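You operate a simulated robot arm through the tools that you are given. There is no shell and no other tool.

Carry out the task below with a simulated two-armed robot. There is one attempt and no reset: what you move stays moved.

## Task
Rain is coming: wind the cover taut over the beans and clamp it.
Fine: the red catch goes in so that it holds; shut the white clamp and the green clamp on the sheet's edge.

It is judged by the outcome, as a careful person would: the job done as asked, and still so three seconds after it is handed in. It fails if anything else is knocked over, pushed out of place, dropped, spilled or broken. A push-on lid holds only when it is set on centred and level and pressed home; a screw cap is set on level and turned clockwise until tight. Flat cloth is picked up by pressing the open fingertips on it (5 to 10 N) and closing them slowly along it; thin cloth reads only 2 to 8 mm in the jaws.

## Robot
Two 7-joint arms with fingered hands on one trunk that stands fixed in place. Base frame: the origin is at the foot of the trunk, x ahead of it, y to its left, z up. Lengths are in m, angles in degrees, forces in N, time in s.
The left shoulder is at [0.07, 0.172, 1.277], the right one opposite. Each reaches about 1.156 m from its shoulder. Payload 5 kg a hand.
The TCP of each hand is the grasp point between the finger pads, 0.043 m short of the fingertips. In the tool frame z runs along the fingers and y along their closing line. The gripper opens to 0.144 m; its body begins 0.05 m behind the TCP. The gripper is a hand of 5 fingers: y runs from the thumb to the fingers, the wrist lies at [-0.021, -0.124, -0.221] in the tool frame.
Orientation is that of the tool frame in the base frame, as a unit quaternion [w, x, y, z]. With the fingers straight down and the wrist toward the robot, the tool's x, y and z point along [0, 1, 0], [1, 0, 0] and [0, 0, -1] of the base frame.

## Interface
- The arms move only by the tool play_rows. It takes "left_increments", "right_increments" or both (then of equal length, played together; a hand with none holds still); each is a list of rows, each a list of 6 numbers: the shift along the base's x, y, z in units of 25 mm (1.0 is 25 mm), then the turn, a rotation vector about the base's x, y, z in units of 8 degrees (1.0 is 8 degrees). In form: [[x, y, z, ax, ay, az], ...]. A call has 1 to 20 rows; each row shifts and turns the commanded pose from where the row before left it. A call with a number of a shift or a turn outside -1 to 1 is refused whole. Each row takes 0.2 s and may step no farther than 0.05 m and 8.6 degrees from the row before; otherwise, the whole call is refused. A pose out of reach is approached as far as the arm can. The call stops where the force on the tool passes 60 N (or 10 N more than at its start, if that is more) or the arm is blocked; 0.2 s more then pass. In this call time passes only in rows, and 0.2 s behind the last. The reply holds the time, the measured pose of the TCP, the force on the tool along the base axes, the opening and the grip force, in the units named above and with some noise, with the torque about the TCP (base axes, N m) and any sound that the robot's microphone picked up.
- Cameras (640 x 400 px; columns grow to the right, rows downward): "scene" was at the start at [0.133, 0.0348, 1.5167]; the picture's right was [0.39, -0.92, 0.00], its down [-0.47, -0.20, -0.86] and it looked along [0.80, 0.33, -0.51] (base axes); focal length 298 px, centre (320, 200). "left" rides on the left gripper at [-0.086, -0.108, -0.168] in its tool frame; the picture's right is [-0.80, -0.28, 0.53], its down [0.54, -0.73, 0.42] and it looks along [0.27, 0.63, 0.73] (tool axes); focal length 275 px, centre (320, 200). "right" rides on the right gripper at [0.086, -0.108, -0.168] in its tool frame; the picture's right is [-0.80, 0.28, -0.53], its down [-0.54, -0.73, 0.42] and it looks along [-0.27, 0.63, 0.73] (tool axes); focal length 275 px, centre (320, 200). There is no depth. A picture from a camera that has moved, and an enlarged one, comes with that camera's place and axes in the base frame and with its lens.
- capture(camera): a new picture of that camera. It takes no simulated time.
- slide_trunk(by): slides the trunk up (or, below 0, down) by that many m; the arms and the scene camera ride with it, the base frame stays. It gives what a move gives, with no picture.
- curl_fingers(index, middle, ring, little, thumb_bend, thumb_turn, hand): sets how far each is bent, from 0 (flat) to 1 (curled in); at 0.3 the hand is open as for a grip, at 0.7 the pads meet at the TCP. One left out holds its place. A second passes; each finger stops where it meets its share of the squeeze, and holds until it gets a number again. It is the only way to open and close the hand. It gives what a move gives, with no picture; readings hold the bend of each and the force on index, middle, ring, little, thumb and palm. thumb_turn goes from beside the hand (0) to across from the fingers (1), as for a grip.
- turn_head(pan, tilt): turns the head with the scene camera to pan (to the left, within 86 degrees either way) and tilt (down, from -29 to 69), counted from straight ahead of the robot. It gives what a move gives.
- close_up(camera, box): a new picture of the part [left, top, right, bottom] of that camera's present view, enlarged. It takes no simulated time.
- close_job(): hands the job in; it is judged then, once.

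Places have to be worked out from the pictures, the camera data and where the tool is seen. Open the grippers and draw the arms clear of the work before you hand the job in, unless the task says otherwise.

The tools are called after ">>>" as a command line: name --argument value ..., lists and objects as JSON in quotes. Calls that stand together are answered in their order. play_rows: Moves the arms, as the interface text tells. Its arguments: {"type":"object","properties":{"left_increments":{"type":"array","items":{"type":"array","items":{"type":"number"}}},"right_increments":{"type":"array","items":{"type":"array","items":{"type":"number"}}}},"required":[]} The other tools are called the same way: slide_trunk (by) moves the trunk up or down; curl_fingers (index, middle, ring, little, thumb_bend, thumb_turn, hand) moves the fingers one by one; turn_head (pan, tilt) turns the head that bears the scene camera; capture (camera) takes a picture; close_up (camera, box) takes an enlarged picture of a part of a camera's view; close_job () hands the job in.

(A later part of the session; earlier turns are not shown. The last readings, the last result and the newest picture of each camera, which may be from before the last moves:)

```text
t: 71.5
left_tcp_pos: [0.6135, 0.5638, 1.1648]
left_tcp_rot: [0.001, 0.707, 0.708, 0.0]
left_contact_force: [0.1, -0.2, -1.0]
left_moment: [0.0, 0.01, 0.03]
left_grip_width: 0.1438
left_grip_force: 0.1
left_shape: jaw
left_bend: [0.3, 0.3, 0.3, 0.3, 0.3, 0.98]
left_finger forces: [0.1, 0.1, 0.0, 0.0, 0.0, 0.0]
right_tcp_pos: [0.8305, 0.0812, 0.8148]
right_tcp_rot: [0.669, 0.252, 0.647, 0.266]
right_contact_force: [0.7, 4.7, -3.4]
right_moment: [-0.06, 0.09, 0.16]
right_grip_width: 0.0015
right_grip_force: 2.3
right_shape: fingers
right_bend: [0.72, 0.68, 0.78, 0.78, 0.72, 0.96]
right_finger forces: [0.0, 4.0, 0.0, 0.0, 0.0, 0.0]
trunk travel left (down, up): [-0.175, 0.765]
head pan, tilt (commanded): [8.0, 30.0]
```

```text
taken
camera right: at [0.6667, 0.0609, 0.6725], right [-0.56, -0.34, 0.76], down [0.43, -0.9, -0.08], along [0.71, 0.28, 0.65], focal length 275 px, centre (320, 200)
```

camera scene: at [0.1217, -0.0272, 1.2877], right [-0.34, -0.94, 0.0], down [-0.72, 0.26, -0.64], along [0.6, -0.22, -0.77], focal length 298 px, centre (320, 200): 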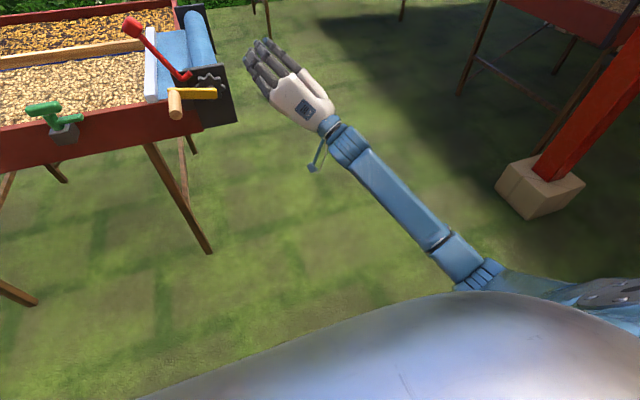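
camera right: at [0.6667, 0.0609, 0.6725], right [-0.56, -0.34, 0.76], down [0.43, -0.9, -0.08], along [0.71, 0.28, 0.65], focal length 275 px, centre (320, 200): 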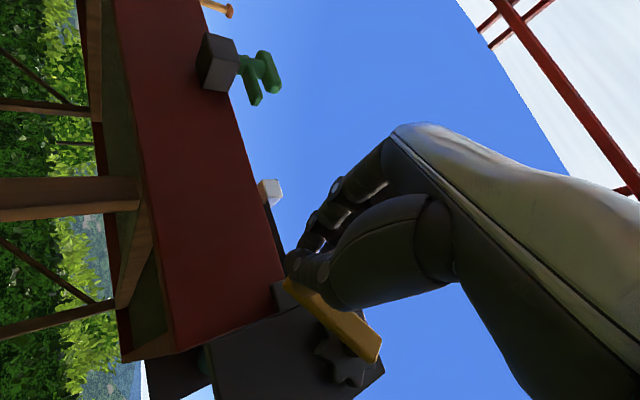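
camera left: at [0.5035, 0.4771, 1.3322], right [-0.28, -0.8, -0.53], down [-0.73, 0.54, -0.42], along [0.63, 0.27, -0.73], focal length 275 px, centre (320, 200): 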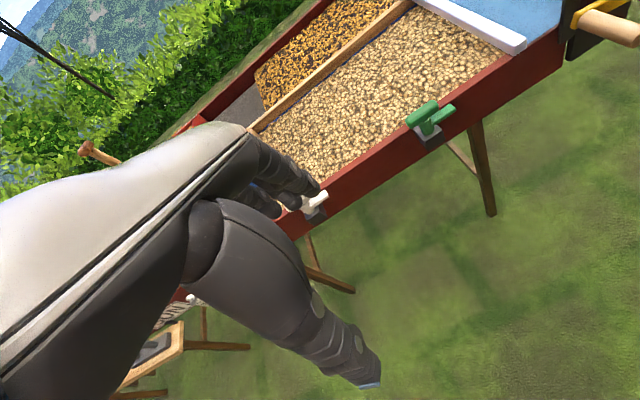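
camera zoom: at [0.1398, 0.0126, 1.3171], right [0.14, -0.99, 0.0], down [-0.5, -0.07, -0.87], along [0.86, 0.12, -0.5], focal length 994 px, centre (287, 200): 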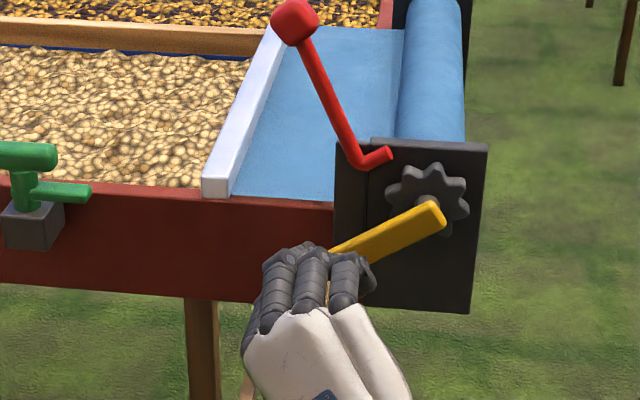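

The crank follows with only a few newtons, and the bar is advancing. I continue round the bottom, about 118° to 198°.

>>> play_rows --right_increments '[[0, -0.342, -0.526, 0, 0, 0], [0, -0.428, -0.459, 0, 0, 0], [0, -0.501, -0.378, 0, 0, 0], [0, -0.559, -0.285, 0, 0, 0], [0, -0.6, -0.183, 0, 0, 0], [0, -0.623, -0.077, 0, 0, 0]]'

>>> close_up --camera "scene" --box '[260, 140, 420, 270]'

>>> capture --camera "right"

```text
t: 72.8
left_tcp_pos: [0.6103, 0.5643, 1.1668]
left_tcp_rot: [0.0, 0.707, 0.707, 0.001]
left_contact_force: [0.0, -0.1, 0.4]
left_moment: [0.01, 0.01, 0.0]
left_grip_width: 0.1437
left_grip_force: 0.0
left_shape: jaw
left_bend: [0.3, 0.3, 0.3, 0.3, 0.3, 0.98]
left_finger forces: [0.0, 0.0, 0.0, 0.1, 0.1, 0.0]
right_tcp_pos: [0.8272, 0.0082, 0.7734]
right_tcp_rot: [0.671, 0.251, 0.644, 0.268]
right_contact_force: [-7.0, 3.2, 20.9]
right_moment: [-0.62, -0.37, -0.01]
right_grip_width: 0.0011
right_grip_force: 12.1
right_shape: fingers
right_bend: [0.72, 0.68, 0.78, 0.78, 0.72, 0.97]
right_finger forces: [0.1, 5.1, 19.0, 0.1, 0.0, 0.0]
trunk travel left (down, up): [-0.175, 0.765]
head pan, tilt (commanded): [8.0, 30.0]
```

```text
3.08 times, centred on (340, 205) of scene
camera zoom: at [0.1362, 0.0128, 1.3178], right [0.14, -0.99, 0.0], down [-0.49, -0.07, -0.87], along [0.86, 0.12, -0.5], focal length 918 px, centre (258, 185)
```

zoom: 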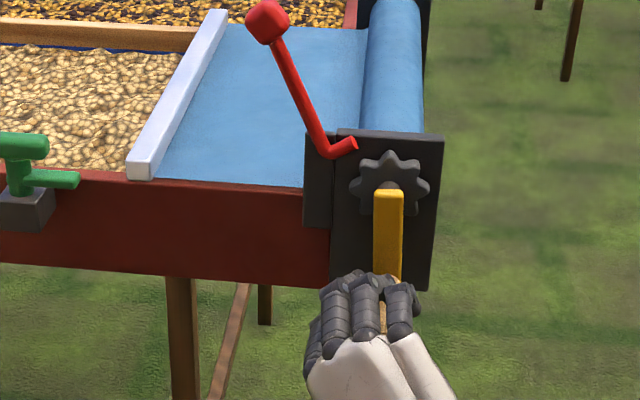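

```text
taken
camera right: at [0.6655, -0.0136, 0.63], right [-0.56, -0.34, 0.75], down [0.44, -0.9, -0.08], along [0.7, 0.28, 0.65], focal length 275 px, centre (320, 200)
```

right: 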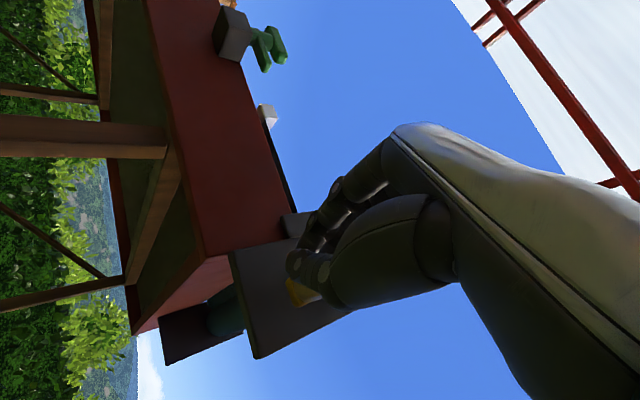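

The crank is at the bottom; the hand is pressing about 20 N downward so I add a few mm of height and continue round to the right side.

>>> play_rows --right_increments '[[0, -0.627, 0.23, 0, 0, 0], [0, -0.611, 0.2, 0, 0, 0], [0, -0.578, 0.246, 0, 0, 0], [0, -0.526, 0.342, 0, 0, 0]]'

>>> close_up --camera "scene" --box '[260, 140, 420, 270]'

>>> capture --camera "right"

```text
t: 73.8
left_tcp_pos: [0.6125, 0.5647, 1.1643]
left_tcp_rot: [0.0, 0.707, 0.707, 0.0]
left_contact_force: [-0.4, 0.3, -0.3]
left_moment: [0.05, 0.0, -0.02]
left_grip_width: 0.1436
left_grip_force: 0.1
left_shape: jaw
left_bend: [0.3, 0.3, 0.3, 0.3, 0.3, 0.98]
left_finger forces: [0.0, 0.1, 0.1, 0.0, 0.0, 0.1]
right_tcp_pos: [0.829, -0.0494, 0.7931]
right_tcp_rot: [0.669, 0.252, 0.647, 0.266]
right_contact_force: [0.0, 7.4, 4.0]
right_moment: [-0.23, -0.06, 0.3]
right_grip_width: 0.0013
right_grip_force: 5.2
right_shape: fingers
right_bend: [0.72, 0.66, 0.78, 0.78, 0.72, 0.97]
right_finger forces: [0.1, 7.2, 3.5, 0.0, 0.0, 0.1]
trunk travel left (down, up): [-0.175, 0.765]
head pan, tilt (commanded): [8.0, 30.0]
```

```text
3.08 times, centred on (340, 205) of scene
camera zoom: at [0.1385, 0.0131, 1.3172], right [0.14, -0.99, 0.0], down [-0.49, -0.07, -0.87], along [0.86, 0.12, -0.5], focal length 918 px, centre (258, 185)
```

zoom: 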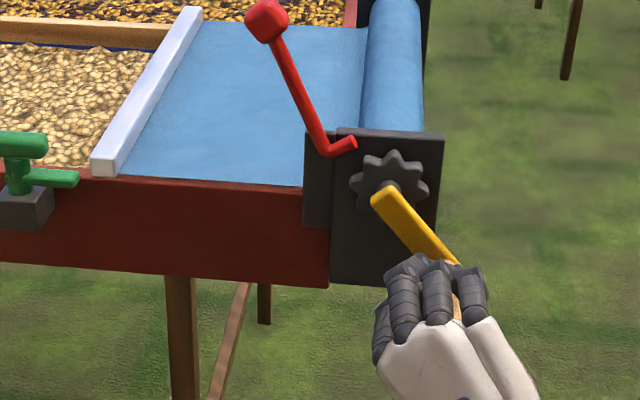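

```text
taken
camera right: at [0.6657, -0.0716, 0.6519], right [-0.56, -0.34, 0.76], down [0.43, -0.9, -0.08], along [0.71, 0.28, 0.65], focal length 275 px, centre (320, 200)
```

right: 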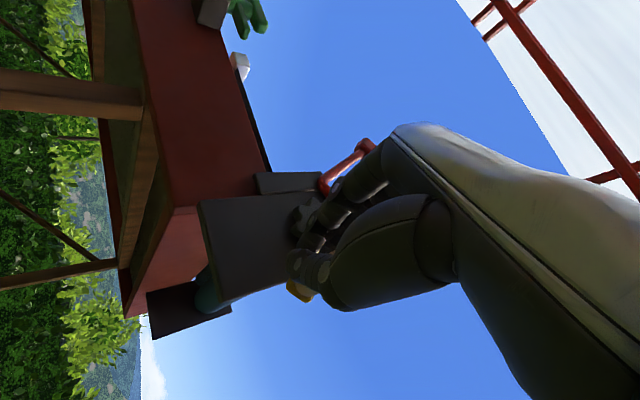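

Tracking well at about 218° with small forces. The bar is nearing the green clamp, so I continue in short stretches and watch it.

>>> play_rows --right_increments '[[0, -0.459, 0.428, 0, 0, 0], [0, -0.378, 0.501, 0, 0, 0], [0, -0.285, 0.559, 0, 0, 0], [0, -0.183, 0.6, 0, 0, 0]]'

>>> close_up --camera "scene" --box '[200, 120, 420, 270]'

>>> close_up --camera "left" --box '[340, 0, 640, 200]'

```text
t: 74.8
left_tcp_pos: [0.6137, 0.5642, 1.1639]
left_tcp_rot: [0.002, 0.707, 0.707, 0.0]
left_contact_force: [-0.6, -0.9, 0.0]
left_moment: [0.03, 0.01, 0.0]
left_grip_width: 0.1438
left_grip_force: 0.0
left_shape: jaw
left_bend: [0.3, 0.3, 0.3, 0.3, 0.3, 0.98]
left_finger forces: [0.0, 0.0, 0.0, 0.0, 0.1, 0.0]
right_tcp_pos: [0.8302, -0.0833, 0.8493]
right_tcp_rot: [0.669, 0.251, 0.647, 0.266]
right_contact_force: [-0.4, 9.9, -1.8]
right_moment: [-0.19, 0.02, 0.28]
right_grip_width: 0.0012
right_grip_force: 4.0
right_shape: fingers
right_bend: [0.73, 0.66, 0.78, 0.78, 0.72, 0.96]
right_finger forces: [0.0, 7.7, 0.1, 0.0, 0.0, 0.1]
trunk travel left (down, up): [-0.175, 0.765]
head pan, tilt (commanded): [8.0, 30.0]
```

```text
2.67 times, centred on (310, 195) of scene
camera zoom: at [0.1391, 0.0135, 1.3172], right [0.14, -0.99, 0.0], down [-0.5, -0.07, -0.87], along [0.86, 0.12, -0.5], focal length 796 px, centre (347, 213)
```

zoom: 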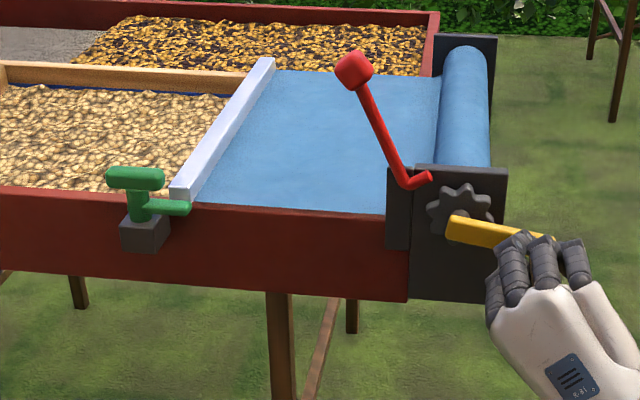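

```text
2.00 times, centred on (490, 100) of left
camera zoom: at [0.5034, 0.4779, 1.3316], right [-0.28, -0.8, -0.53], down [-0.73, 0.54, -0.42], along [0.63, 0.27, -0.73], focal length 551 px, centre (-20, 400)
```

zoom: 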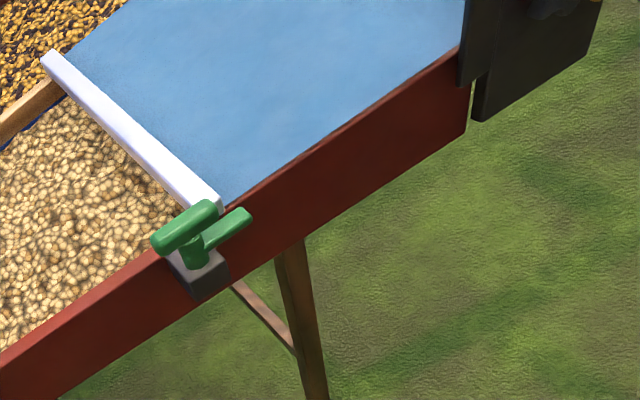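

The bar end is just passing inside the green clamp's post. I'll turn a little more and check that it clears.

>>> play_rows --right_increments '[[0, -0.077, 0.623, 0, 0, 0], [0, 0.033, 0.627, 0, 0, 0], [0, 0.141, 0.611, 0, 0, 0]]'

>>> close_up --camera "scene" --box '[200, 120, 420, 270]'

>>> close_up --camera "left" --box '[380, 60, 500, 180]'

```text
t: 75.7
left_tcp_pos: [0.6132, 0.5637, 1.1634]
left_tcp_rot: [0.0, 0.707, 0.707, 0.0]
left_contact_force: [-0.1, -0.2, -0.7]
left_moment: [-0.02, -0.03, 0.03]
left_grip_width: 0.1437
left_grip_force: 0.0
left_shape: jaw
left_bend: [0.3, 0.3, 0.3, 0.3, 0.3, 0.98]
left_finger forces: [0.0, 0.1, 0.0, 0.0, 0.0, 0.0]
right_tcp_pos: [0.8304, -0.0808, 0.8918]
right_tcp_rot: [0.669, 0.253, 0.646, 0.266]
right_contact_force: [1.1, 8.2, -5.9]
right_moment: [-0.11, 0.17, 0.28]
right_grip_width: 0.0017
right_grip_force: 2.7
right_shape: fingers
right_bend: [0.73, 0.66, 0.78, 0.78, 0.72, 0.96]
right_finger forces: [0.1, 6.0, 0.0, 0.1, 0.0, 0.1]
trunk travel left (down, up): [-0.175, 0.765]
head pan, tilt (commanded): [8.0, 30.0]
```

```text
2.67 times, centred on (310, 195) of scene
camera zoom: at [0.1399, 0.0134, 1.3171], right [0.14, -0.99, 0.0], down [-0.5, -0.07, -0.87], along [0.86, 0.12, -0.5], focal length 796 px, centre (347, 213)
```

zoom: 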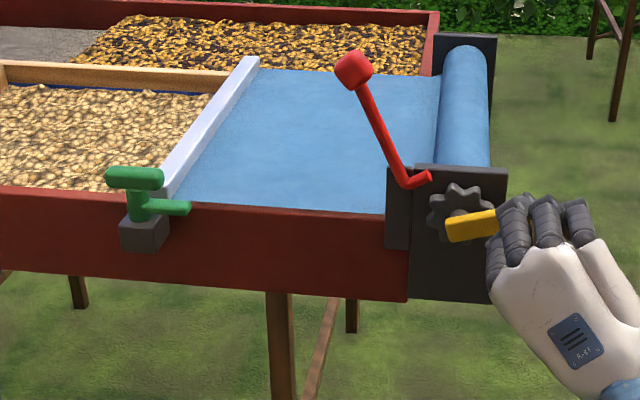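

```text
3.33 times, centred on (440, 120) of left
camera zoom: at [0.5043, 0.4778, 1.3313], right [-0.28, -0.8, -0.53], down [-0.73, 0.54, -0.42], along [0.63, 0.27, -0.73], focal length 918 px, centre (-80, 467)
```

zoom: 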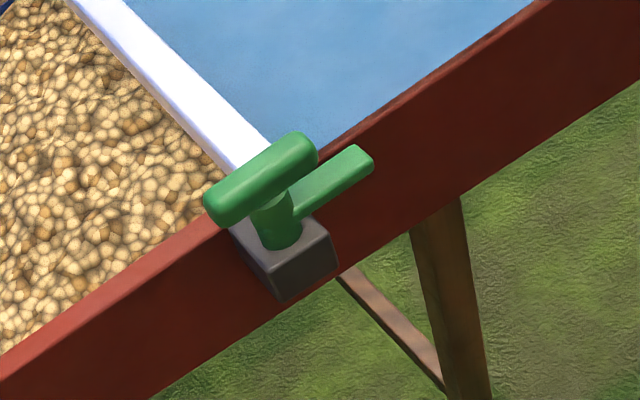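

The bar clears the green clamp, whose jaw swings about a vertical post (jaw now pointing right). I carry on over the top, about 288° to 8°.

>>> play_rows --right_increments '[[0, 0.246, 0.578, 0, 0, 0], [0, 0.342, 0.526, 0, 0, 0], [0, 0.428, 0.459, 0, 0, 0], [0, 0.501, 0.378, 0, 0, 0], [0, 0.559, 0.285, 0, 0, 0]]'

>>> close_up --camera "scene" --box '[200, 120, 420, 270]'

>>> capture --camera "right"

```text
t: 76.8
left_tcp_pos: [0.6131, 0.5635, 1.1636]
left_tcp_rot: [0.0, 0.707, 0.707, 0.0]
left_contact_force: [0.1, 0.3, -0.2]
left_moment: [-0.02, -0.03, 0.0]
left_grip_width: 0.1438
left_grip_force: 0.1
left_shape: jaw
left_bend: [0.3, 0.3, 0.3, 0.3, 0.3, 0.98]
left_finger forces: [0.0, 0.1, 0.0, 0.0, 0.1, 0.0]
right_tcp_pos: [0.8309, -0.0307, 0.949]
right_tcp_rot: [0.67, 0.252, 0.646, 0.266]
right_contact_force: [1.2, -0.3, -4.1]
right_moment: [0.0, 0.02, 0.03]
right_grip_width: 0.0015
right_grip_force: 1.8
right_shape: fingers
right_bend: [0.74, 0.71, 0.78, 0.78, 0.72, 0.96]
right_finger forces: [0.0, 0.9, 0.0, 0.0, 2.6, 0.1]
trunk travel left (down, up): [-0.175, 0.765]
head pan, tilt (commanded): [8.0, 30.0]
```

```text
2.67 times, centred on (310, 195) of scene
camera zoom: at [0.1397, 0.0127, 1.3172], right [0.14, -0.99, 0.0], down [-0.5, -0.07, -0.87], along [0.86, 0.12, -0.5], focal length 796 px, centre (347, 213)
```

zoom: 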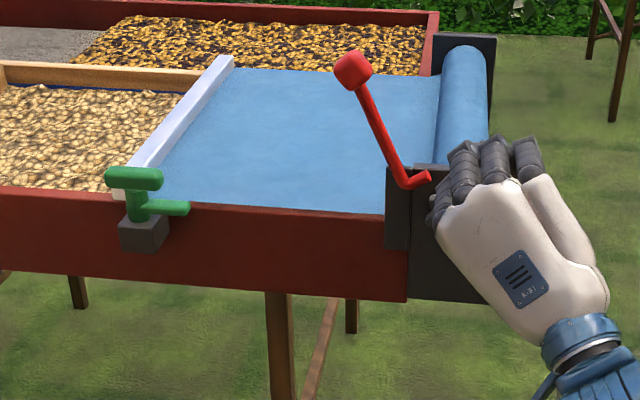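

```text
taken
camera right: at [0.6676, -0.0512, 0.807], right [-0.56, -0.34, 0.76], down [0.43, -0.9, -0.08], along [0.71, 0.28, 0.65], focal length 275 px, centre (320, 200)
```

right: 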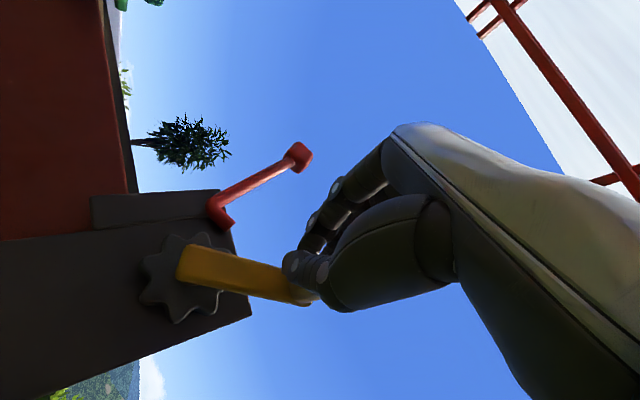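

Still well caged with almost no load. I continue over the top and down the left side.

>>> play_rows --right_increments '[[0, 0.6, 0.183, 0, 0, 0], [0, 0.623, 0.077, 0, 0, 0], [0, 0.627, -0.033, 0, 0, 0], [0, 0.611, -0.141, 0, 0, 0], [0, 0.578, -0.246, 0, 0, 0], [0, 0.526, -0.342, 0, 0, 0]]'

>>> close_up --camera "scene" --box '[180, 120, 400, 270]'

>>> capture --camera "right"

```text
t: 78.2
left_tcp_pos: [0.6147, 0.5638, 1.1644]
left_tcp_rot: [0.0, 0.708, 0.707, 0.0]
left_contact_force: [0.9, -0.5, 0.5]
left_moment: [0.01, -0.03, 0.02]
left_grip_width: 0.1438
left_grip_force: 0.0
left_shape: jaw
left_bend: [0.3, 0.3, 0.3, 0.3, 0.3, 0.98]
left_finger forces: [0.0, 0.1, 0.0, 0.0, 0.0, 0.1]
right_tcp_pos: [0.8331, 0.0622, 0.9372]
right_tcp_rot: [0.67, 0.25, 0.647, 0.266]
right_contact_force: [0.0, 0.2, -0.9]
right_moment: [0.01, -0.04, -0.01]
right_grip_width: 0.0009
right_grip_force: 0.1
right_shape: fingers
right_bend: [0.74, 0.71, 0.78, 0.78, 0.72, 0.96]
right_finger forces: [0.1, 0.1, 0.0, 0.0, 0.1, 0.0]
trunk travel left (down, up): [-0.175, 0.765]
head pan, tilt (commanded): [8.0, 30.0]
```

```text
2.67 times, centred on (290, 195) of scene
camera zoom: at [0.1392, 0.0129, 1.3172], right [0.14, -0.99, 0.0], down [-0.5, -0.07, -0.87], along [0.86, 0.12, -0.5], focal length 796 px, centre (400, 213)
```

zoom: 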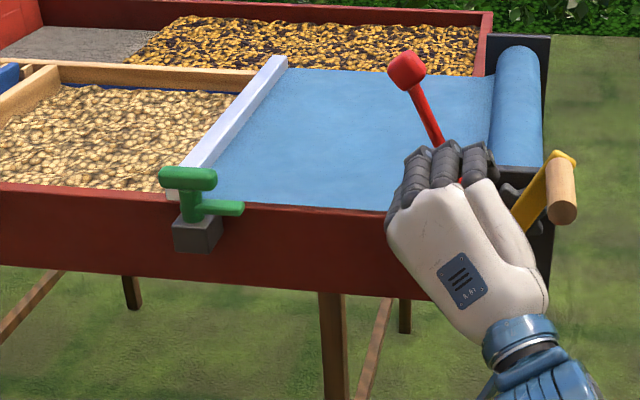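

```text
taken
camera right: at [0.6696, 0.0399, 0.7949], right [-0.56, -0.34, 0.76], down [0.43, -0.9, -0.08], along [0.71, 0.28, 0.65], focal length 275 px, centre (320, 200)
```

right: 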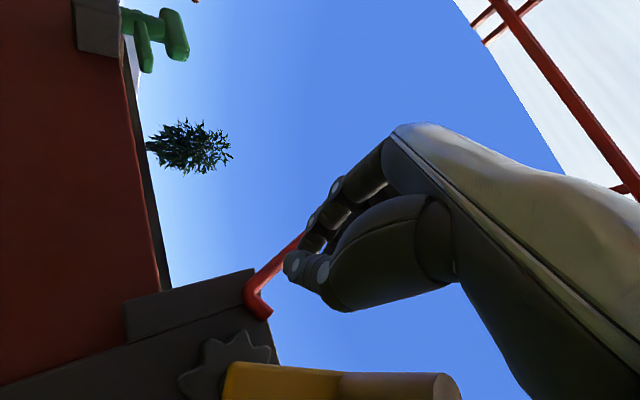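

The handle slipped out on the right side of the cage and the crank has stayed put at about −28° (y −0.047, z 0.950). I open the hand and go under and back up so the handle re-enters the jaw, this time for a firm pinch between index/middle and thumb.

>>> curl_fingers --hand "right" --index 0.3 --middle 0.3 --ring 0.3 --little 0.3 --thumb_bend 0.3

>>> play_rows --right_increments '[[0, -0.68, -0.64, 0, 0, 0], [0, -0.68, -0.64, 0, 0, 0], [0, -0.68, -0.64, 0, 0, 0], [0, -0.773, 0.813, 0, 0, 0], [0, -0.773, 0.813, 0, 0, 0], [0, -0.773, 0.813, 0, 0, 0]]'

>>> close_up --camera "scene" --box '[260, 120, 420, 240]'

>>> capture --camera "right"

```text
t: 79.2
left_tcp_pos: [0.6124, 0.5642, 1.1658]
left_tcp_rot: [0.0, 0.707, 0.707, 0.001]
left_contact_force: [-0.8, 0.2, 0.1]
left_moment: [0.01, -0.03, -0.03]
left_grip_width: 0.1436
left_grip_force: 0.0
left_shape: jaw
left_bend: [0.3, 0.3, 0.3, 0.3, 0.3, 0.98]
left_finger forces: [0.0, 0.0, 0.1, 0.1, 0.0, 0.0]
right_tcp_pos: [0.8332, 0.0619, 0.9367]
right_tcp_rot: [0.669, 0.252, 0.646, 0.267]
right_contact_force: [-0.2, -0.6, -0.4]
right_moment: [-0.03, 0.01, 0.03]
right_grip_width: 0.149
right_grip_force: 0.0
right_shape: fingers
right_bend: [0.3, 0.3, 0.3, 0.3, 0.3, 0.97]
right_finger forces: [0.1, 0.1, 0.0, 0.1, 0.0, 0.0]
trunk travel left (down, up): [-0.175, 0.765]
head pan, tilt (commanded): [8.0, 30.0]
```

```text
t: 80.7
left_tcp_pos: [0.6121, 0.5622, 1.1635]
left_tcp_rot: [0.001, 0.707, 0.707, 0.0]
left_contact_force: [0.5, -0.7, 0.3]
left_moment: [0.05, -0.02, -0.06]
left_grip_width: 0.1437
left_grip_force: 0.1
left_shape: jaw
left_bend: [0.3, 0.3, 0.3, 0.3, 0.3, 0.98]
left_finger forces: [0.0, 0.1, 0.0, 0.0, 0.0, 0.0]
right_tcp_pos: [0.8271, -0.045, 0.9482]
right_tcp_rot: [0.669, 0.251, 0.647, 0.266]
right_contact_force: [-0.3, -0.4, 0.4]
right_moment: [0.0, 0.0, 0.0]
right_grip_width: 0.1492
right_grip_force: 0.1
right_shape: fingers
right_bend: [0.3, 0.3, 0.3, 0.3, 0.3, 0.98]
right_finger forces: [0.0, 0.0, 0.1, 0.0, 0.1, 0.0]
trunk travel left (down, up): [-0.175, 0.765]
head pan, tilt (commanded): [8.0, 30.0]
```

```text
3.33 times, centred on (340, 180) of scene
camera zoom: at [0.1388, 0.0119, 1.3172], right [0.14, -0.99, 0.0], down [-0.5, -0.07, -0.87], along [0.86, 0.12, -0.5], focal length 994 px, centre (253, 267)
```

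zoom: 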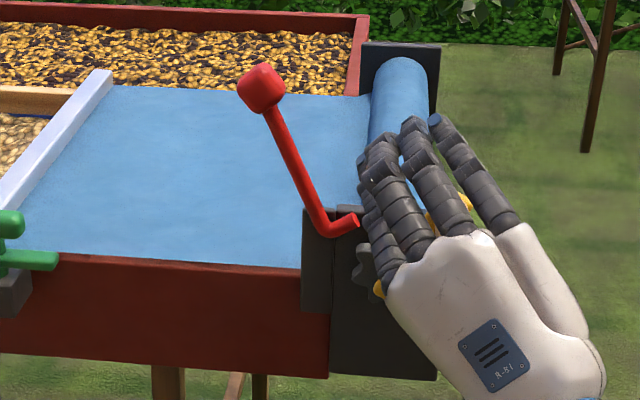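

```text
taken
camera right: at [0.6648, -0.0662, 0.8053], right [-0.56, -0.34, 0.76], down [0.43, -0.9, -0.08], along [0.71, 0.28, 0.65], focal length 275 px, centre (320, 200)
```

right: 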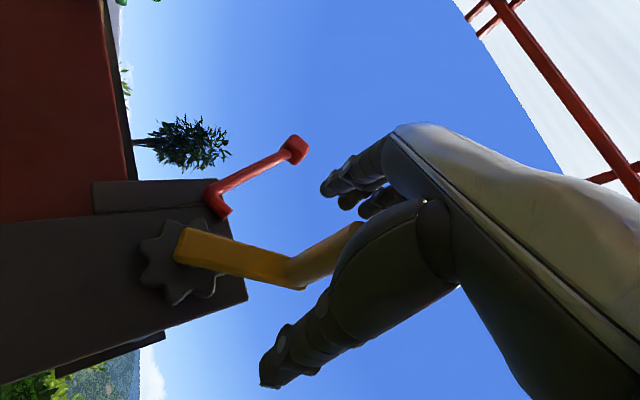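

The handle is between thumb and fingers again, in much the same place as the first pinch. I close firmly.

>>> curl_fingers --hand "right" --index 0.62 --middle 0.62 --ring 0.62 --little 0.62 --thumb_bend 0.62

>>> curl_fingers --hand "right" --index 0.8 --middle 0.8 --ring 0.85 --little 0.85 --thumb_bend 0.8

>>> capture --camera "right"

>>> close_up --camera "scene" --box '[300, 120, 420, 220]'

```text
t: 81.7
left_tcp_pos: [0.6115, 0.564, 1.165]
left_tcp_rot: [0.0, 0.707, 0.707, 0.0]
left_contact_force: [0.2, -0.2, -0.4]
left_moment: [0.0, -0.01, 0.02]
left_grip_width: 0.1439
left_grip_force: 0.1
left_shape: jaw
left_bend: [0.3, 0.3, 0.3, 0.3, 0.3, 0.98]
left_finger forces: [0.0, 0.1, 0.0, 0.1, 0.1, 0.1]
right_tcp_pos: [0.8281, -0.0449, 0.9482]
right_tcp_rot: [0.669, 0.251, 0.647, 0.266]
right_contact_force: [-0.4, -0.2, 0.4]
right_moment: [0.04, -0.04, -0.02]
right_grip_width: 0.0357
right_grip_force: 0.0
right_shape: fingers
right_bend: [0.62, 0.62, 0.62, 0.62, 0.62, 0.98]
right_finger forces: [0.0, 0.0, 0.0, 0.0, 0.1, 0.0]
trunk travel left (down, up): [-0.175, 0.765]
head pan, tilt (commanded): [8.0, 30.0]
```

```text
t: 82.7
left_tcp_pos: [0.6144, 0.5627, 1.1643]
left_tcp_rot: [0.0, 0.707, 0.707, -0.001]
left_contact_force: [-0.1, 0.1, 0.3]
left_moment: [-0.03, -0.01, 0.02]
left_grip_width: 0.144
left_grip_force: 0.0
left_shape: jaw
left_bend: [0.3, 0.3, 0.3, 0.3, 0.3, 0.98]
left_finger forces: [0.1, 0.1, 0.1, 0.0, 0.0, 0.0]
right_tcp_pos: [0.8285, -0.0461, 0.948]
right_tcp_rot: [0.669, 0.251, 0.647, 0.266]
right_contact_force: [7.1, -4.3, 1.2]
right_moment: [-0.14, -0.08, -0.16]
right_grip_width: 0.022
right_grip_force: 17.0
right_shape: fingers
right_bend: [0.66, 0.67, 0.85, 0.85, 0.66, 0.97]
right_finger forces: [7.8, 9.1, 0.0, 0.0, 17.0, 0.0]
trunk travel left (down, up): [-0.175, 0.765]
head pan, tilt (commanded): [8.0, 30.0]
```

```text
taken
camera right: at [0.6658, -0.0667, 0.8049], right [-0.56, -0.34, 0.76], down [0.43, -0.9, -0.08], along [0.71, 0.28, 0.65], focal length 275 px, centre (320, 200)
```

right: 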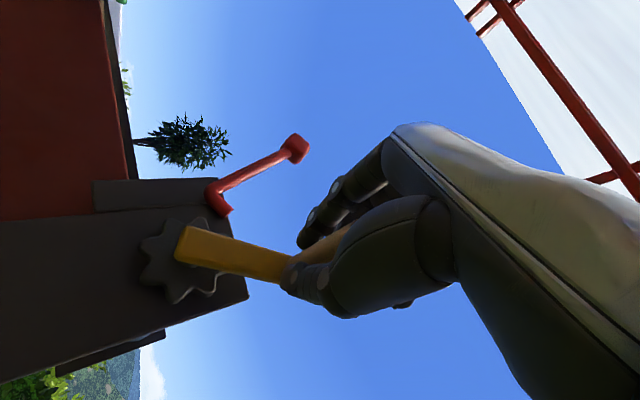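

```text
4.00 times, centred on (360, 170) of scene
camera zoom: at [0.1399, 0.0119, 1.3172], right [0.14, -0.99, 0.0], down [-0.5, -0.07, -0.87], along [0.86, 0.12, -0.5], focal length 1193 px, centre (160, 320)
```

zoom: 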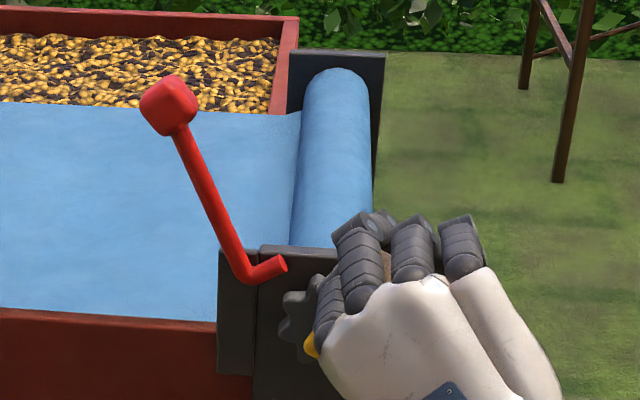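

Firm pinch now (index 8, middle 9, thumb 17 N). I resume over the top from about −28° to 12°.

>>> play_rows --right_increments '[[0, 0.578, 0.246, 0, 0, 0], [0, 0.611, 0.141, 0, 0, 0], [0, 0.627, 0.033, 0, 0, 0], [0, 0.623, -0.077, 0, 0, 0]]'

>>> close_up --camera "scene" --box '[260, 120, 420, 240]'

>>> capture --camera "right"

```text
t: 83.7
left_tcp_pos: [0.6128, 0.5643, 1.1647]
left_tcp_rot: [0.0, 0.707, 0.707, 0.0]
left_contact_force: [-0.1, 0.0, -0.2]
left_moment: [0.0, -0.01, -0.03]
left_grip_width: 0.1436
left_grip_force: 0.2
left_shape: jaw
left_bend: [0.3, 0.3, 0.3, 0.3, 0.3, 0.98]
left_finger forces: [0.0, 0.0, 0.0, 0.1, 0.0, 0.0]
right_tcp_pos: [0.8282, 0.013, 0.961]
right_tcp_rot: [0.671, 0.252, 0.644, 0.267]
right_contact_force: [0.2, -1.9, 10.8]
right_moment: [-0.26, 0.1, 0.1]
right_grip_width: 0.0015
right_grip_force: 7.3
right_shape: fingers
right_bend: [0.68, 0.71, 0.85, 0.85, 0.73, 0.96]
right_finger forces: [0.1, 2.5, 12.5, 0.0, 0.3, 0.0]
trunk travel left (down, up): [-0.175, 0.765]
head pan, tilt (commanded): [8.0, 30.0]
```

```text
3.33 times, centred on (340, 180) of scene
camera zoom: at [0.1381, 0.0126, 1.3176], right [0.14, -0.99, 0.0], down [-0.49, -0.07, -0.87], along [0.86, 0.12, -0.5], focal length 994 px, centre (253, 267)
```

zoom: 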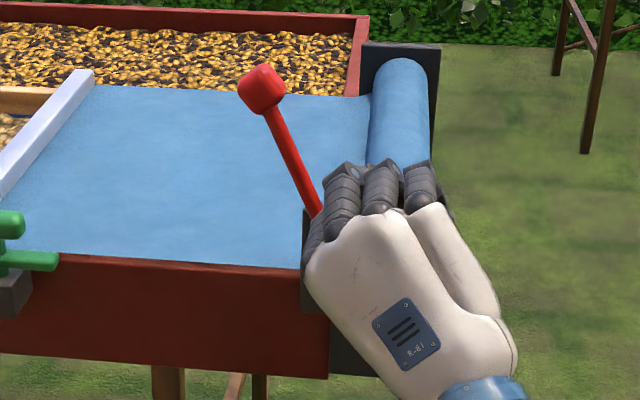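

```text
taken
camera right: at [0.6664, -0.0087, 0.8163], right [-0.56, -0.34, 0.75], down [0.43, -0.9, -0.08], along [0.7, 0.28, 0.65], focal length 275 px, centre (320, 200)
```

right: 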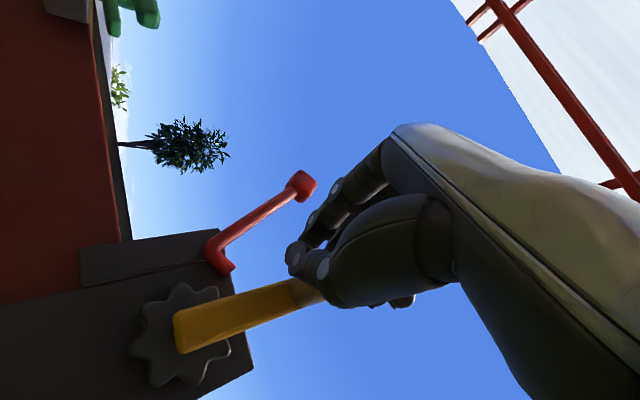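

The handle has shifted against the ring finger, with 11 N mostly vertical, meaning my hand is a few mm low. I raise it slightly as I continue down the left side, where that finger pushes squarely along the motion.

>>> play_rows --right_increments '[[0, 0.5, 0.2, 0, 0, 0], [0, 0.6, -0.1, 0, 0, 0], [0, 0.559, -0.285, 0, 0, 0]]'

>>> close_up --camera "scene" --box '[260, 120, 420, 240]'

>>> capture --camera "right"

```text
t: 84.5
left_tcp_pos: [0.6135, 0.5635, 1.1643]
left_tcp_rot: [0.001, 0.707, 0.707, 0.0]
left_contact_force: [0.2, -0.3, -1.0]
left_moment: [-0.02, 0.02, -0.01]
left_grip_width: 0.1438
left_grip_force: 0.1
left_shape: jaw
left_bend: [0.3, 0.3, 0.3, 0.3, 0.3, 0.98]
left_finger forces: [0.0, 0.0, 0.0, 0.0, 0.0, 0.1]
right_tcp_pos: [0.8286, 0.0546, 0.9531]
right_tcp_rot: [0.67, 0.252, 0.646, 0.266]
right_contact_force: [-0.8, 0.4, 4.7]
right_moment: [-0.21, 0.09, 0.01]
right_grip_width: 0.0015
right_grip_force: 6.0
right_shape: fingers
right_bend: [0.68, 0.72, 0.85, 0.85, 0.73, 0.96]
right_finger forces: [0.0, 1.5, 7.8, 0.0, 1.8, 0.0]
trunk travel left (down, up): [-0.175, 0.765]
head pan, tilt (commanded): [8.0, 30.0]
```

```text
3.33 times, centred on (340, 180) of scene
camera zoom: at [0.1388, 0.0131, 1.3173], right [0.14, -0.99, 0.0], down [-0.5, -0.07, -0.87], along [0.86, 0.12, -0.5], focal length 994 px, centre (253, 267)
```

zoom: 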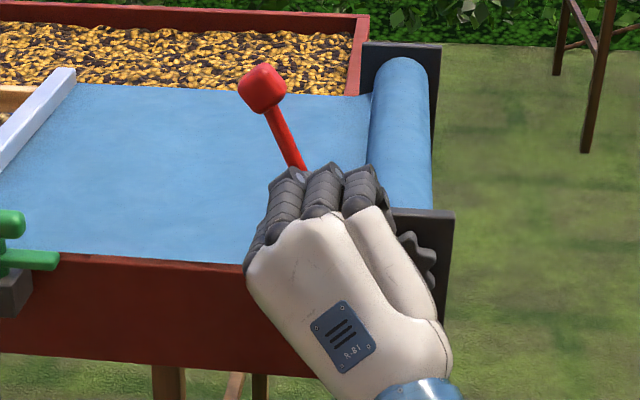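

```text
taken
camera right: at [0.6656, 0.0326, 0.8104], right [-0.56, -0.34, 0.76], down [0.43, -0.9, -0.08], along [0.71, 0.28, 0.65], focal length 275 px, centre (320, 200)
```

right: 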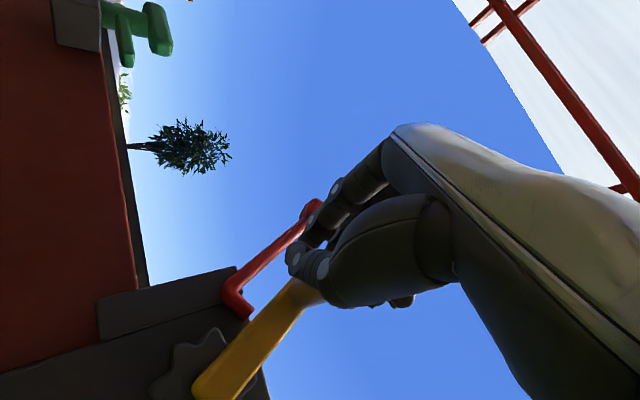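

The crank is following at roughly 27°. I continue down the left side in 10° steps.

>>> play_rows --right_increments '[[0, 0.532, -0.333, 0, 0, 0], [0, 0.467, -0.42, 0, 0, 0], [0, 0.386, -0.495, 0, 0, 0], [0, 0.294, -0.554, 0, 0, 0], [0, 0.194, -0.597, 0, 0, 0]]'

>>> close_up --camera "scene" --box '[180, 120, 400, 260]'

>>> capture --camera "right"

```text
t: 85.7
left_tcp_pos: [0.6126, 0.564, 1.1658]
left_tcp_rot: [-0.001, 0.707, 0.708, -0.001]
left_contact_force: [0.2, -0.2, -0.4]
left_moment: [-0.01, 0.02, -0.01]
left_grip_width: 0.1439
left_grip_force: 0.1
left_shape: jaw
left_bend: [0.3, 0.3, 0.3, 0.3, 0.3, 0.98]
left_finger forces: [0.0, 0.1, 0.1, 0.0, 0.0, 0.0]
right_tcp_pos: [0.8302, 0.0995, 0.8917]
right_tcp_rot: [0.669, 0.251, 0.646, 0.266]
right_contact_force: [-1.6, 3.8, 1.2]
right_moment: [-0.09, -0.04, 0.13]
right_grip_width: 0.0014
right_grip_force: 2.7
right_shape: fingers
right_bend: [0.68, 0.71, 0.85, 0.85, 0.73, 0.96]
right_finger forces: [0.0, 3.7, 0.1, 0.1, 1.4, 0.0]
trunk travel left (down, up): [-0.175, 0.765]
head pan, tilt (commanded): [8.0, 30.0]
```

```text
2.86 times, centred on (290, 190) of scene
camera zoom: at [0.139, 0.0132, 1.3172], right [0.14, -0.99, 0.0], down [-0.5, -0.07, -0.87], along [0.86, 0.12, -0.5], focal length 852 px, centre (406, 229)
```

zoom: 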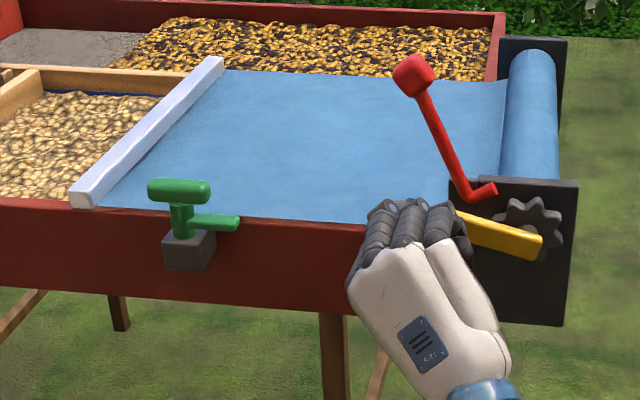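

```text
taken
camera right: at [0.6677, 0.0787, 0.7498], right [-0.56, -0.34, 0.76], down [0.43, -0.9, -0.08], along [0.71, 0.28, 0.65], focal length 275 px, centre (320, 200)
```

right: 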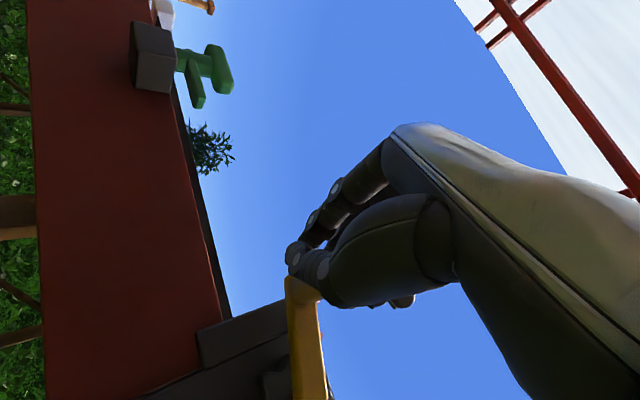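

Bar is now well past the green clamp, about y≈0.5, and the crank is near 77°. I continue down and around the bottom.

>>> play_rows --right_increments '[[0, 0.087, -0.622, 0, 0, 0], [0, -0.022, -0.627, 0, 0, 0], [0, -0.13, -0.614, 0, 0, 0], [0, -0.235, -0.582, 0, 0, 0], [0, -0.333, -0.51, 0, 0, 0]]'

>>> play_rows --right_increments '[[0, -0.42, -0.42, 0, 0, 0], [0, -0.495, -0.34, 0, 0, 0], [0, -0.554, -0.25, 0, 0, 0], [0, -0.597, -0.15, 0, 0, 0]]'

>>> close_up --camera "scene" --box '[160, 120, 400, 280]'

>>> capture --camera "right"

```text
t: 86.8
left_tcp_pos: [0.613, 0.5627, 1.1646]
left_tcp_rot: [0.001, 0.707, 0.707, 0.0]
left_contact_force: [1.1, 0.4, 0.0]
left_moment: [0.01, 0.01, 0.01]
left_grip_width: 0.1435
left_grip_force: 0.0
left_shape: jaw
left_bend: [0.3, 0.3, 0.3, 0.3, 0.3, 0.98]
left_finger forces: [0.1, 0.0, 0.1, 0.1, 0.1, 0.0]
right_tcp_pos: [0.8302, 0.0843, 0.8175]
right_tcp_rot: [0.67, 0.252, 0.646, 0.266]
right_contact_force: [-0.5, 3.1, -2.0]
right_moment: [-0.05, 0.02, 0.13]
right_grip_width: 0.0017
right_grip_force: 2.9
right_shape: fingers
right_bend: [0.68, 0.71, 0.85, 0.85, 0.73, 0.96]
right_finger forces: [0.0, 3.4, 0.0, 0.1, 3.0, 0.0]
trunk travel left (down, up): [-0.175, 0.765]
head pan, tilt (commanded): [8.0, 30.0]
```

```text
t: 87.8
left_tcp_pos: [0.6149, 0.5641, 1.1625]
left_tcp_rot: [-0.001, 0.707, 0.707, -0.001]
left_contact_force: [-0.4, -0.3, -0.5]
left_moment: [0.02, -0.03, -0.02]
left_grip_width: 0.1438
left_grip_force: 0.0
left_shape: jaw
left_bend: [0.3, 0.3, 0.3, 0.3, 0.3, 0.98]
left_finger forces: [0.0, 0.0, 0.0, 0.0, 0.0, 0.0]
right_tcp_pos: [0.8301, 0.0336, 0.7854]
right_tcp_rot: [0.668, 0.252, 0.648, 0.265]
right_contact_force: [-5.7, 7.6, -16.2]
right_moment: [-0.02, 0.3, 0.25]
right_grip_width: 0.0031
right_grip_force: 12.1
right_shape: fingers
right_bend: [0.69, 0.71, 0.85, 0.85, 0.73, 0.94]
right_finger forces: [0.0, 4.7, 0.0, 0.1, 19.6, 0.1]
trunk travel left (down, up): [-0.175, 0.765]
head pan, tilt (commanded): [8.0, 30.0]
```

```text
2.50 times, centred on (280, 200) of scene
camera zoom: at [0.1403, 0.013, 1.3169], right [0.14, -0.99, 0.0], down [-0.5, -0.07, -0.87], along [0.86, 0.12, -0.5], focal length 746 px, centre (420, 200)
```

zoom: 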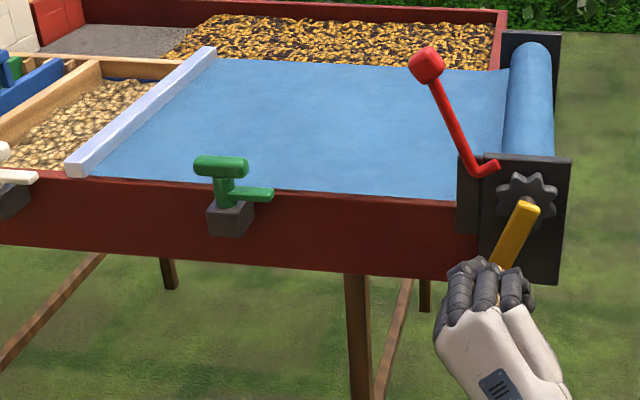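

```text
taken
camera right: at [0.667, 0.0118, 0.6444], right [-0.56, -0.34, 0.76], down [0.43, -0.9, -0.08], along [0.71, 0.28, 0.65], focal length 275 px, centre (320, 200)
```

right: 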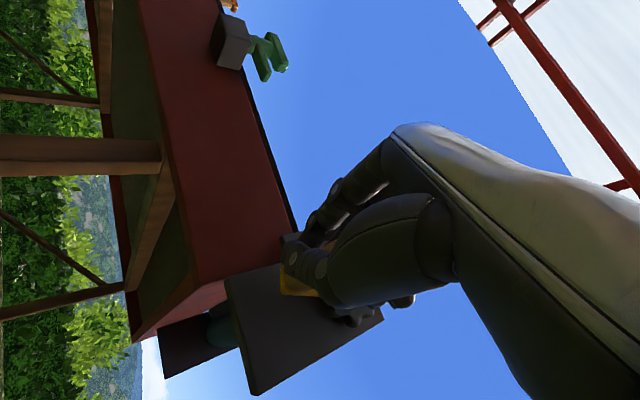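

About 157° now, hand slightly high (thumb 20 N), so I drop a few mm and continue round the bottom to the right.

>>> play_rows --right_increments '[[0, -0.6, -0.3, 0, 0, 0], [0, -0.622, -0.12, 0, 0, 0], [0, -0.627, 0.022, 0, 0, 0], [0, -0.614, 0.13, 0, 0, 0]]'

>>> close_up --camera "scene" --box '[160, 120, 400, 280]'

```text
t: 88.8
left_tcp_pos: [0.6136, 0.5629, 1.1652]
left_tcp_rot: [0.001, 0.707, 0.707, 0.0]
left_contact_force: [0.0, 0.3, 0.8]
left_moment: [0.0, 0.01, 0.0]
left_grip_width: 0.1437
left_grip_force: 0.2
left_shape: jaw
left_bend: [0.3, 0.3, 0.3, 0.3, 0.3, 0.98]
left_finger forces: [0.0, 0.1, 0.1, 0.0, 0.0, 0.0]
right_tcp_pos: [0.8297, -0.028, 0.7866]
right_tcp_rot: [0.67, 0.251, 0.645, 0.267]
right_contact_force: [3.0, 2.5, 6.0]
right_moment: [-0.1, -0.05, 0.21]
right_grip_width: 0.001
right_grip_force: 5.4
right_shape: fingers
right_bend: [0.68, 0.71, 0.85, 0.85, 0.74, 0.96]
right_finger forces: [0.0, 5.3, 5.1, 0.1, 0.0, 0.0]
trunk travel left (down, up): [-0.175, 0.765]
head pan, tilt (commanded): [8.0, 30.0]
```

```text
2.50 times, centred on (280, 200) of scene
camera zoom: at [0.1387, 0.0125, 1.3175], right [0.14, -0.99, 0.0], down [-0.49, -0.07, -0.87], along [0.86, 0.12, -0.5], focal length 746 px, centre (420, 200)
```

zoom: 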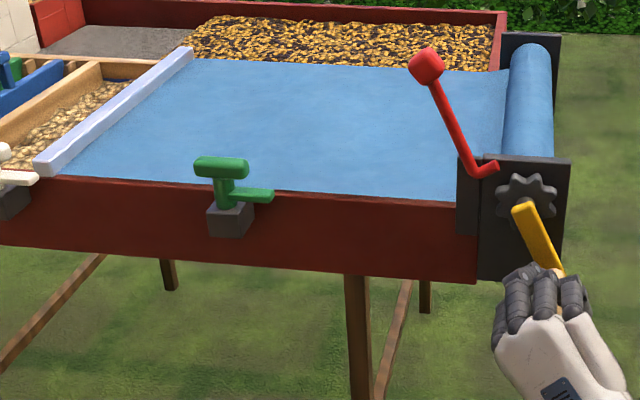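

About 200° and smooth. I turn the head a little left to watch the bar approach the white clamp, and keep turning.

>>> turn_head --pan 18 --tilt 28

>>> play_rows --right_increments '[[0, -0.582, 0.235, 0, 0, 0], [0, -0.532, 0.333, 0, 0, 0], [0, -0.467, 0.42, 0, 0, 0], [0, -0.386, 0.495, 0, 0, 0]]'

>>> capture --camera "scene"

>>> close_up --camera "scene" --box '[160, 120, 400, 270]'

```text
t: 89.6
left_tcp_pos: [0.613, 0.5643, 1.1646]
left_tcp_rot: [-0.001, 0.707, 0.707, 0.0]
left_contact_force: [-0.3, -0.1, -0.1]
left_moment: [0.02, 0.01, -0.03]
left_grip_width: 0.1437
left_grip_force: 0.0
left_shape: jaw
left_bend: [0.3, 0.3, 0.3, 0.3, 0.3, 0.98]
left_finger forces: [0.1, 0.1, 0.1, 0.1, 0.0, 0.1]
right_tcp_pos: [0.8281, -0.0281, 0.7833]
right_tcp_rot: [0.67, 0.251, 0.646, 0.266]
right_contact_force: [3.0, 2.9, 9.2]
right_moment: [-0.16, -0.06, 0.16]
right_grip_width: 0.0011
right_grip_force: 6.3
right_shape: fingers
right_bend: [0.68, 0.68, 0.85, 0.85, 0.74, 0.96]
right_finger forces: [0.0, 6.7, 5.0, 0.0, 0.0, 0.0]
trunk travel left (down, up): [-0.175, 0.765]
head pan, tilt (commanded): [18.0, 28.0]
```

```text
t: 90.6
left_tcp_pos: [0.6125, 0.5653, 1.1642]
left_tcp_rot: [0.001, 0.707, 0.707, -0.001]
left_contact_force: [0.4, -0.5, -0.3]
left_moment: [0.01, 0.0, 0.0]
left_grip_width: 0.1439
left_grip_force: 0.1
left_shape: jaw
left_bend: [0.3, 0.3, 0.3, 0.3, 0.3, 0.98]
left_finger forces: [0.1, 0.0, 0.1, 0.1, 0.1, 0.0]
right_tcp_pos: [0.8289, -0.076, 0.8209]
right_tcp_rot: [0.669, 0.25, 0.647, 0.268]
right_contact_force: [-1.3, 14.6, 4.8]
right_moment: [-0.23, -0.15, 0.4]
right_grip_width: 0.0012
right_grip_force: 5.5
right_shape: fingers
right_bend: [0.68, 0.65, 0.85, 0.85, 0.74, 0.95]
right_finger forces: [0.0, 10.5, 0.1, 0.1, 0.1, 0.0]
trunk travel left (down, up): [-0.175, 0.765]
head pan, tilt (commanded): [18.0, 28.0]
```

```text
taken
camera scene: at [0.1356, 0.0293, 1.3204], right [0.31, -0.95, 0.0], down [-0.45, -0.15, -0.88], along [0.84, 0.27, -0.47], focal length 298 px, centre (320, 200)
```

scene: 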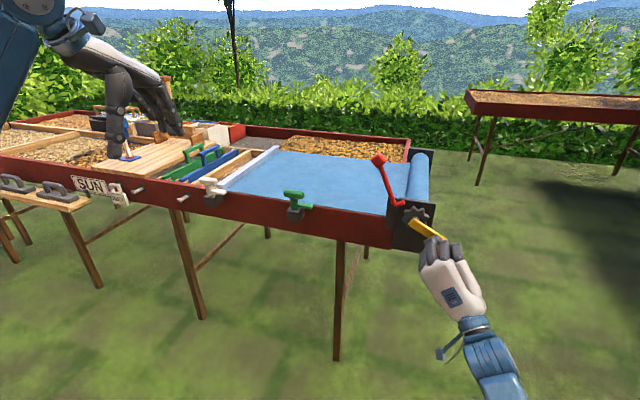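

```text
2.67 times, centred on (280, 195) of scene
camera zoom: at [0.1356, 0.0293, 1.3204], right [0.31, -0.95, 0.0], down [-0.45, -0.15, -0.88], along [0.84, 0.27, -0.47], focal length 796 px, centre (427, 213)
```

zoom: 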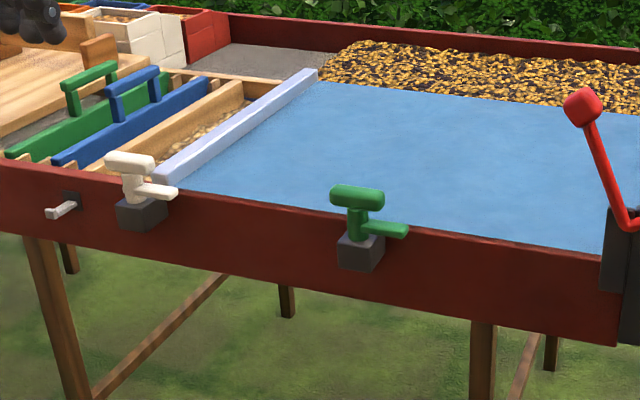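

The bar is at the white clamp, about y≈0.66, with perhaps a quarter turn left to the divider. I continue in short moves, watching force and any sound.

>>> play_rows --right_increments '[[0, -0.2, 0.554, 0, 0, 0], [0, -0.13, 0.597, 0, 0, 0], [0, -0.06, 0.622, 0, 0, 0]]'

>>> close_up --camera "scene" --box '[160, 120, 400, 270]'

>>> close_up --camera "scene" --box '[360, 140, 500, 320]'

```text
t: 91.4
left_tcp_pos: [0.6126, 0.5656, 1.1649]
left_tcp_rot: [0.0, 0.707, 0.707, -0.001]
left_contact_force: [-0.2, 0.1, -0.5]
left_moment: [0.02, -0.02, 0.04]
left_grip_width: 0.1434
left_grip_force: 0.0
left_shape: jaw
left_bend: [0.3, 0.3, 0.3, 0.3, 0.3, 0.98]
left_finger forces: [0.0, 0.0, 0.0, 0.1, 0.0, 0.0]
right_tcp_pos: [0.8311, -0.0877, 0.8649]
right_tcp_rot: [0.668, 0.251, 0.647, 0.267]
right_contact_force: [-3.2, 13.3, -4.6]
right_moment: [-0.2, 0.06, 0.4]
right_grip_width: 0.0017
right_grip_force: 4.8
right_shape: fingers
right_bend: [0.68, 0.66, 0.85, 0.85, 0.74, 0.95]
right_finger forces: [0.0, 8.8, 0.0, 0.0, 0.0, 0.1]
trunk travel left (down, up): [-0.175, 0.765]
head pan, tilt (commanded): [18.0, 28.0]
```

```text
2.67 times, centred on (280, 195) of scene
camera zoom: at [0.1362, 0.0292, 1.3203], right [0.31, -0.95, 0.0], down [-0.45, -0.15, -0.88], along [0.84, 0.27, -0.47], focal length 796 px, centre (427, 213)
```

zoom: 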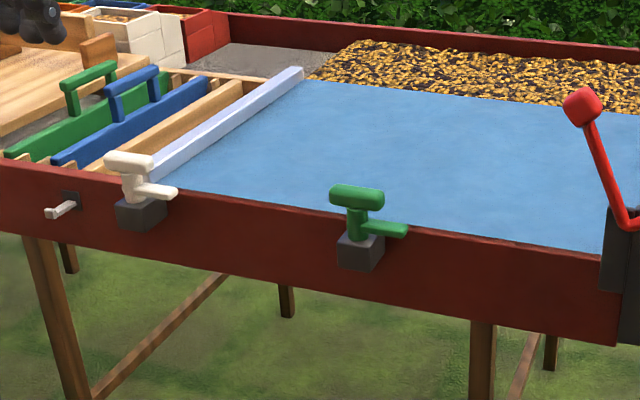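

```text
2.22 times, centred on (430, 230) of scene
camera zoom: at [0.1362, 0.0292, 1.3203], right [0.31, -0.95, 0.0], down [-0.45, -0.15, -0.88], along [0.84, 0.27, -0.47], focal length 663 px, centre (76, 133)
```

zoom: 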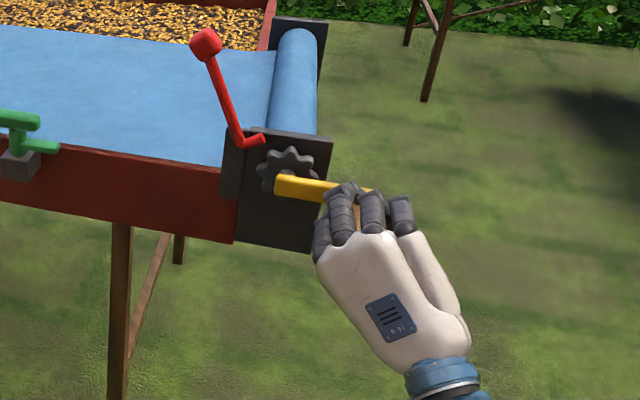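

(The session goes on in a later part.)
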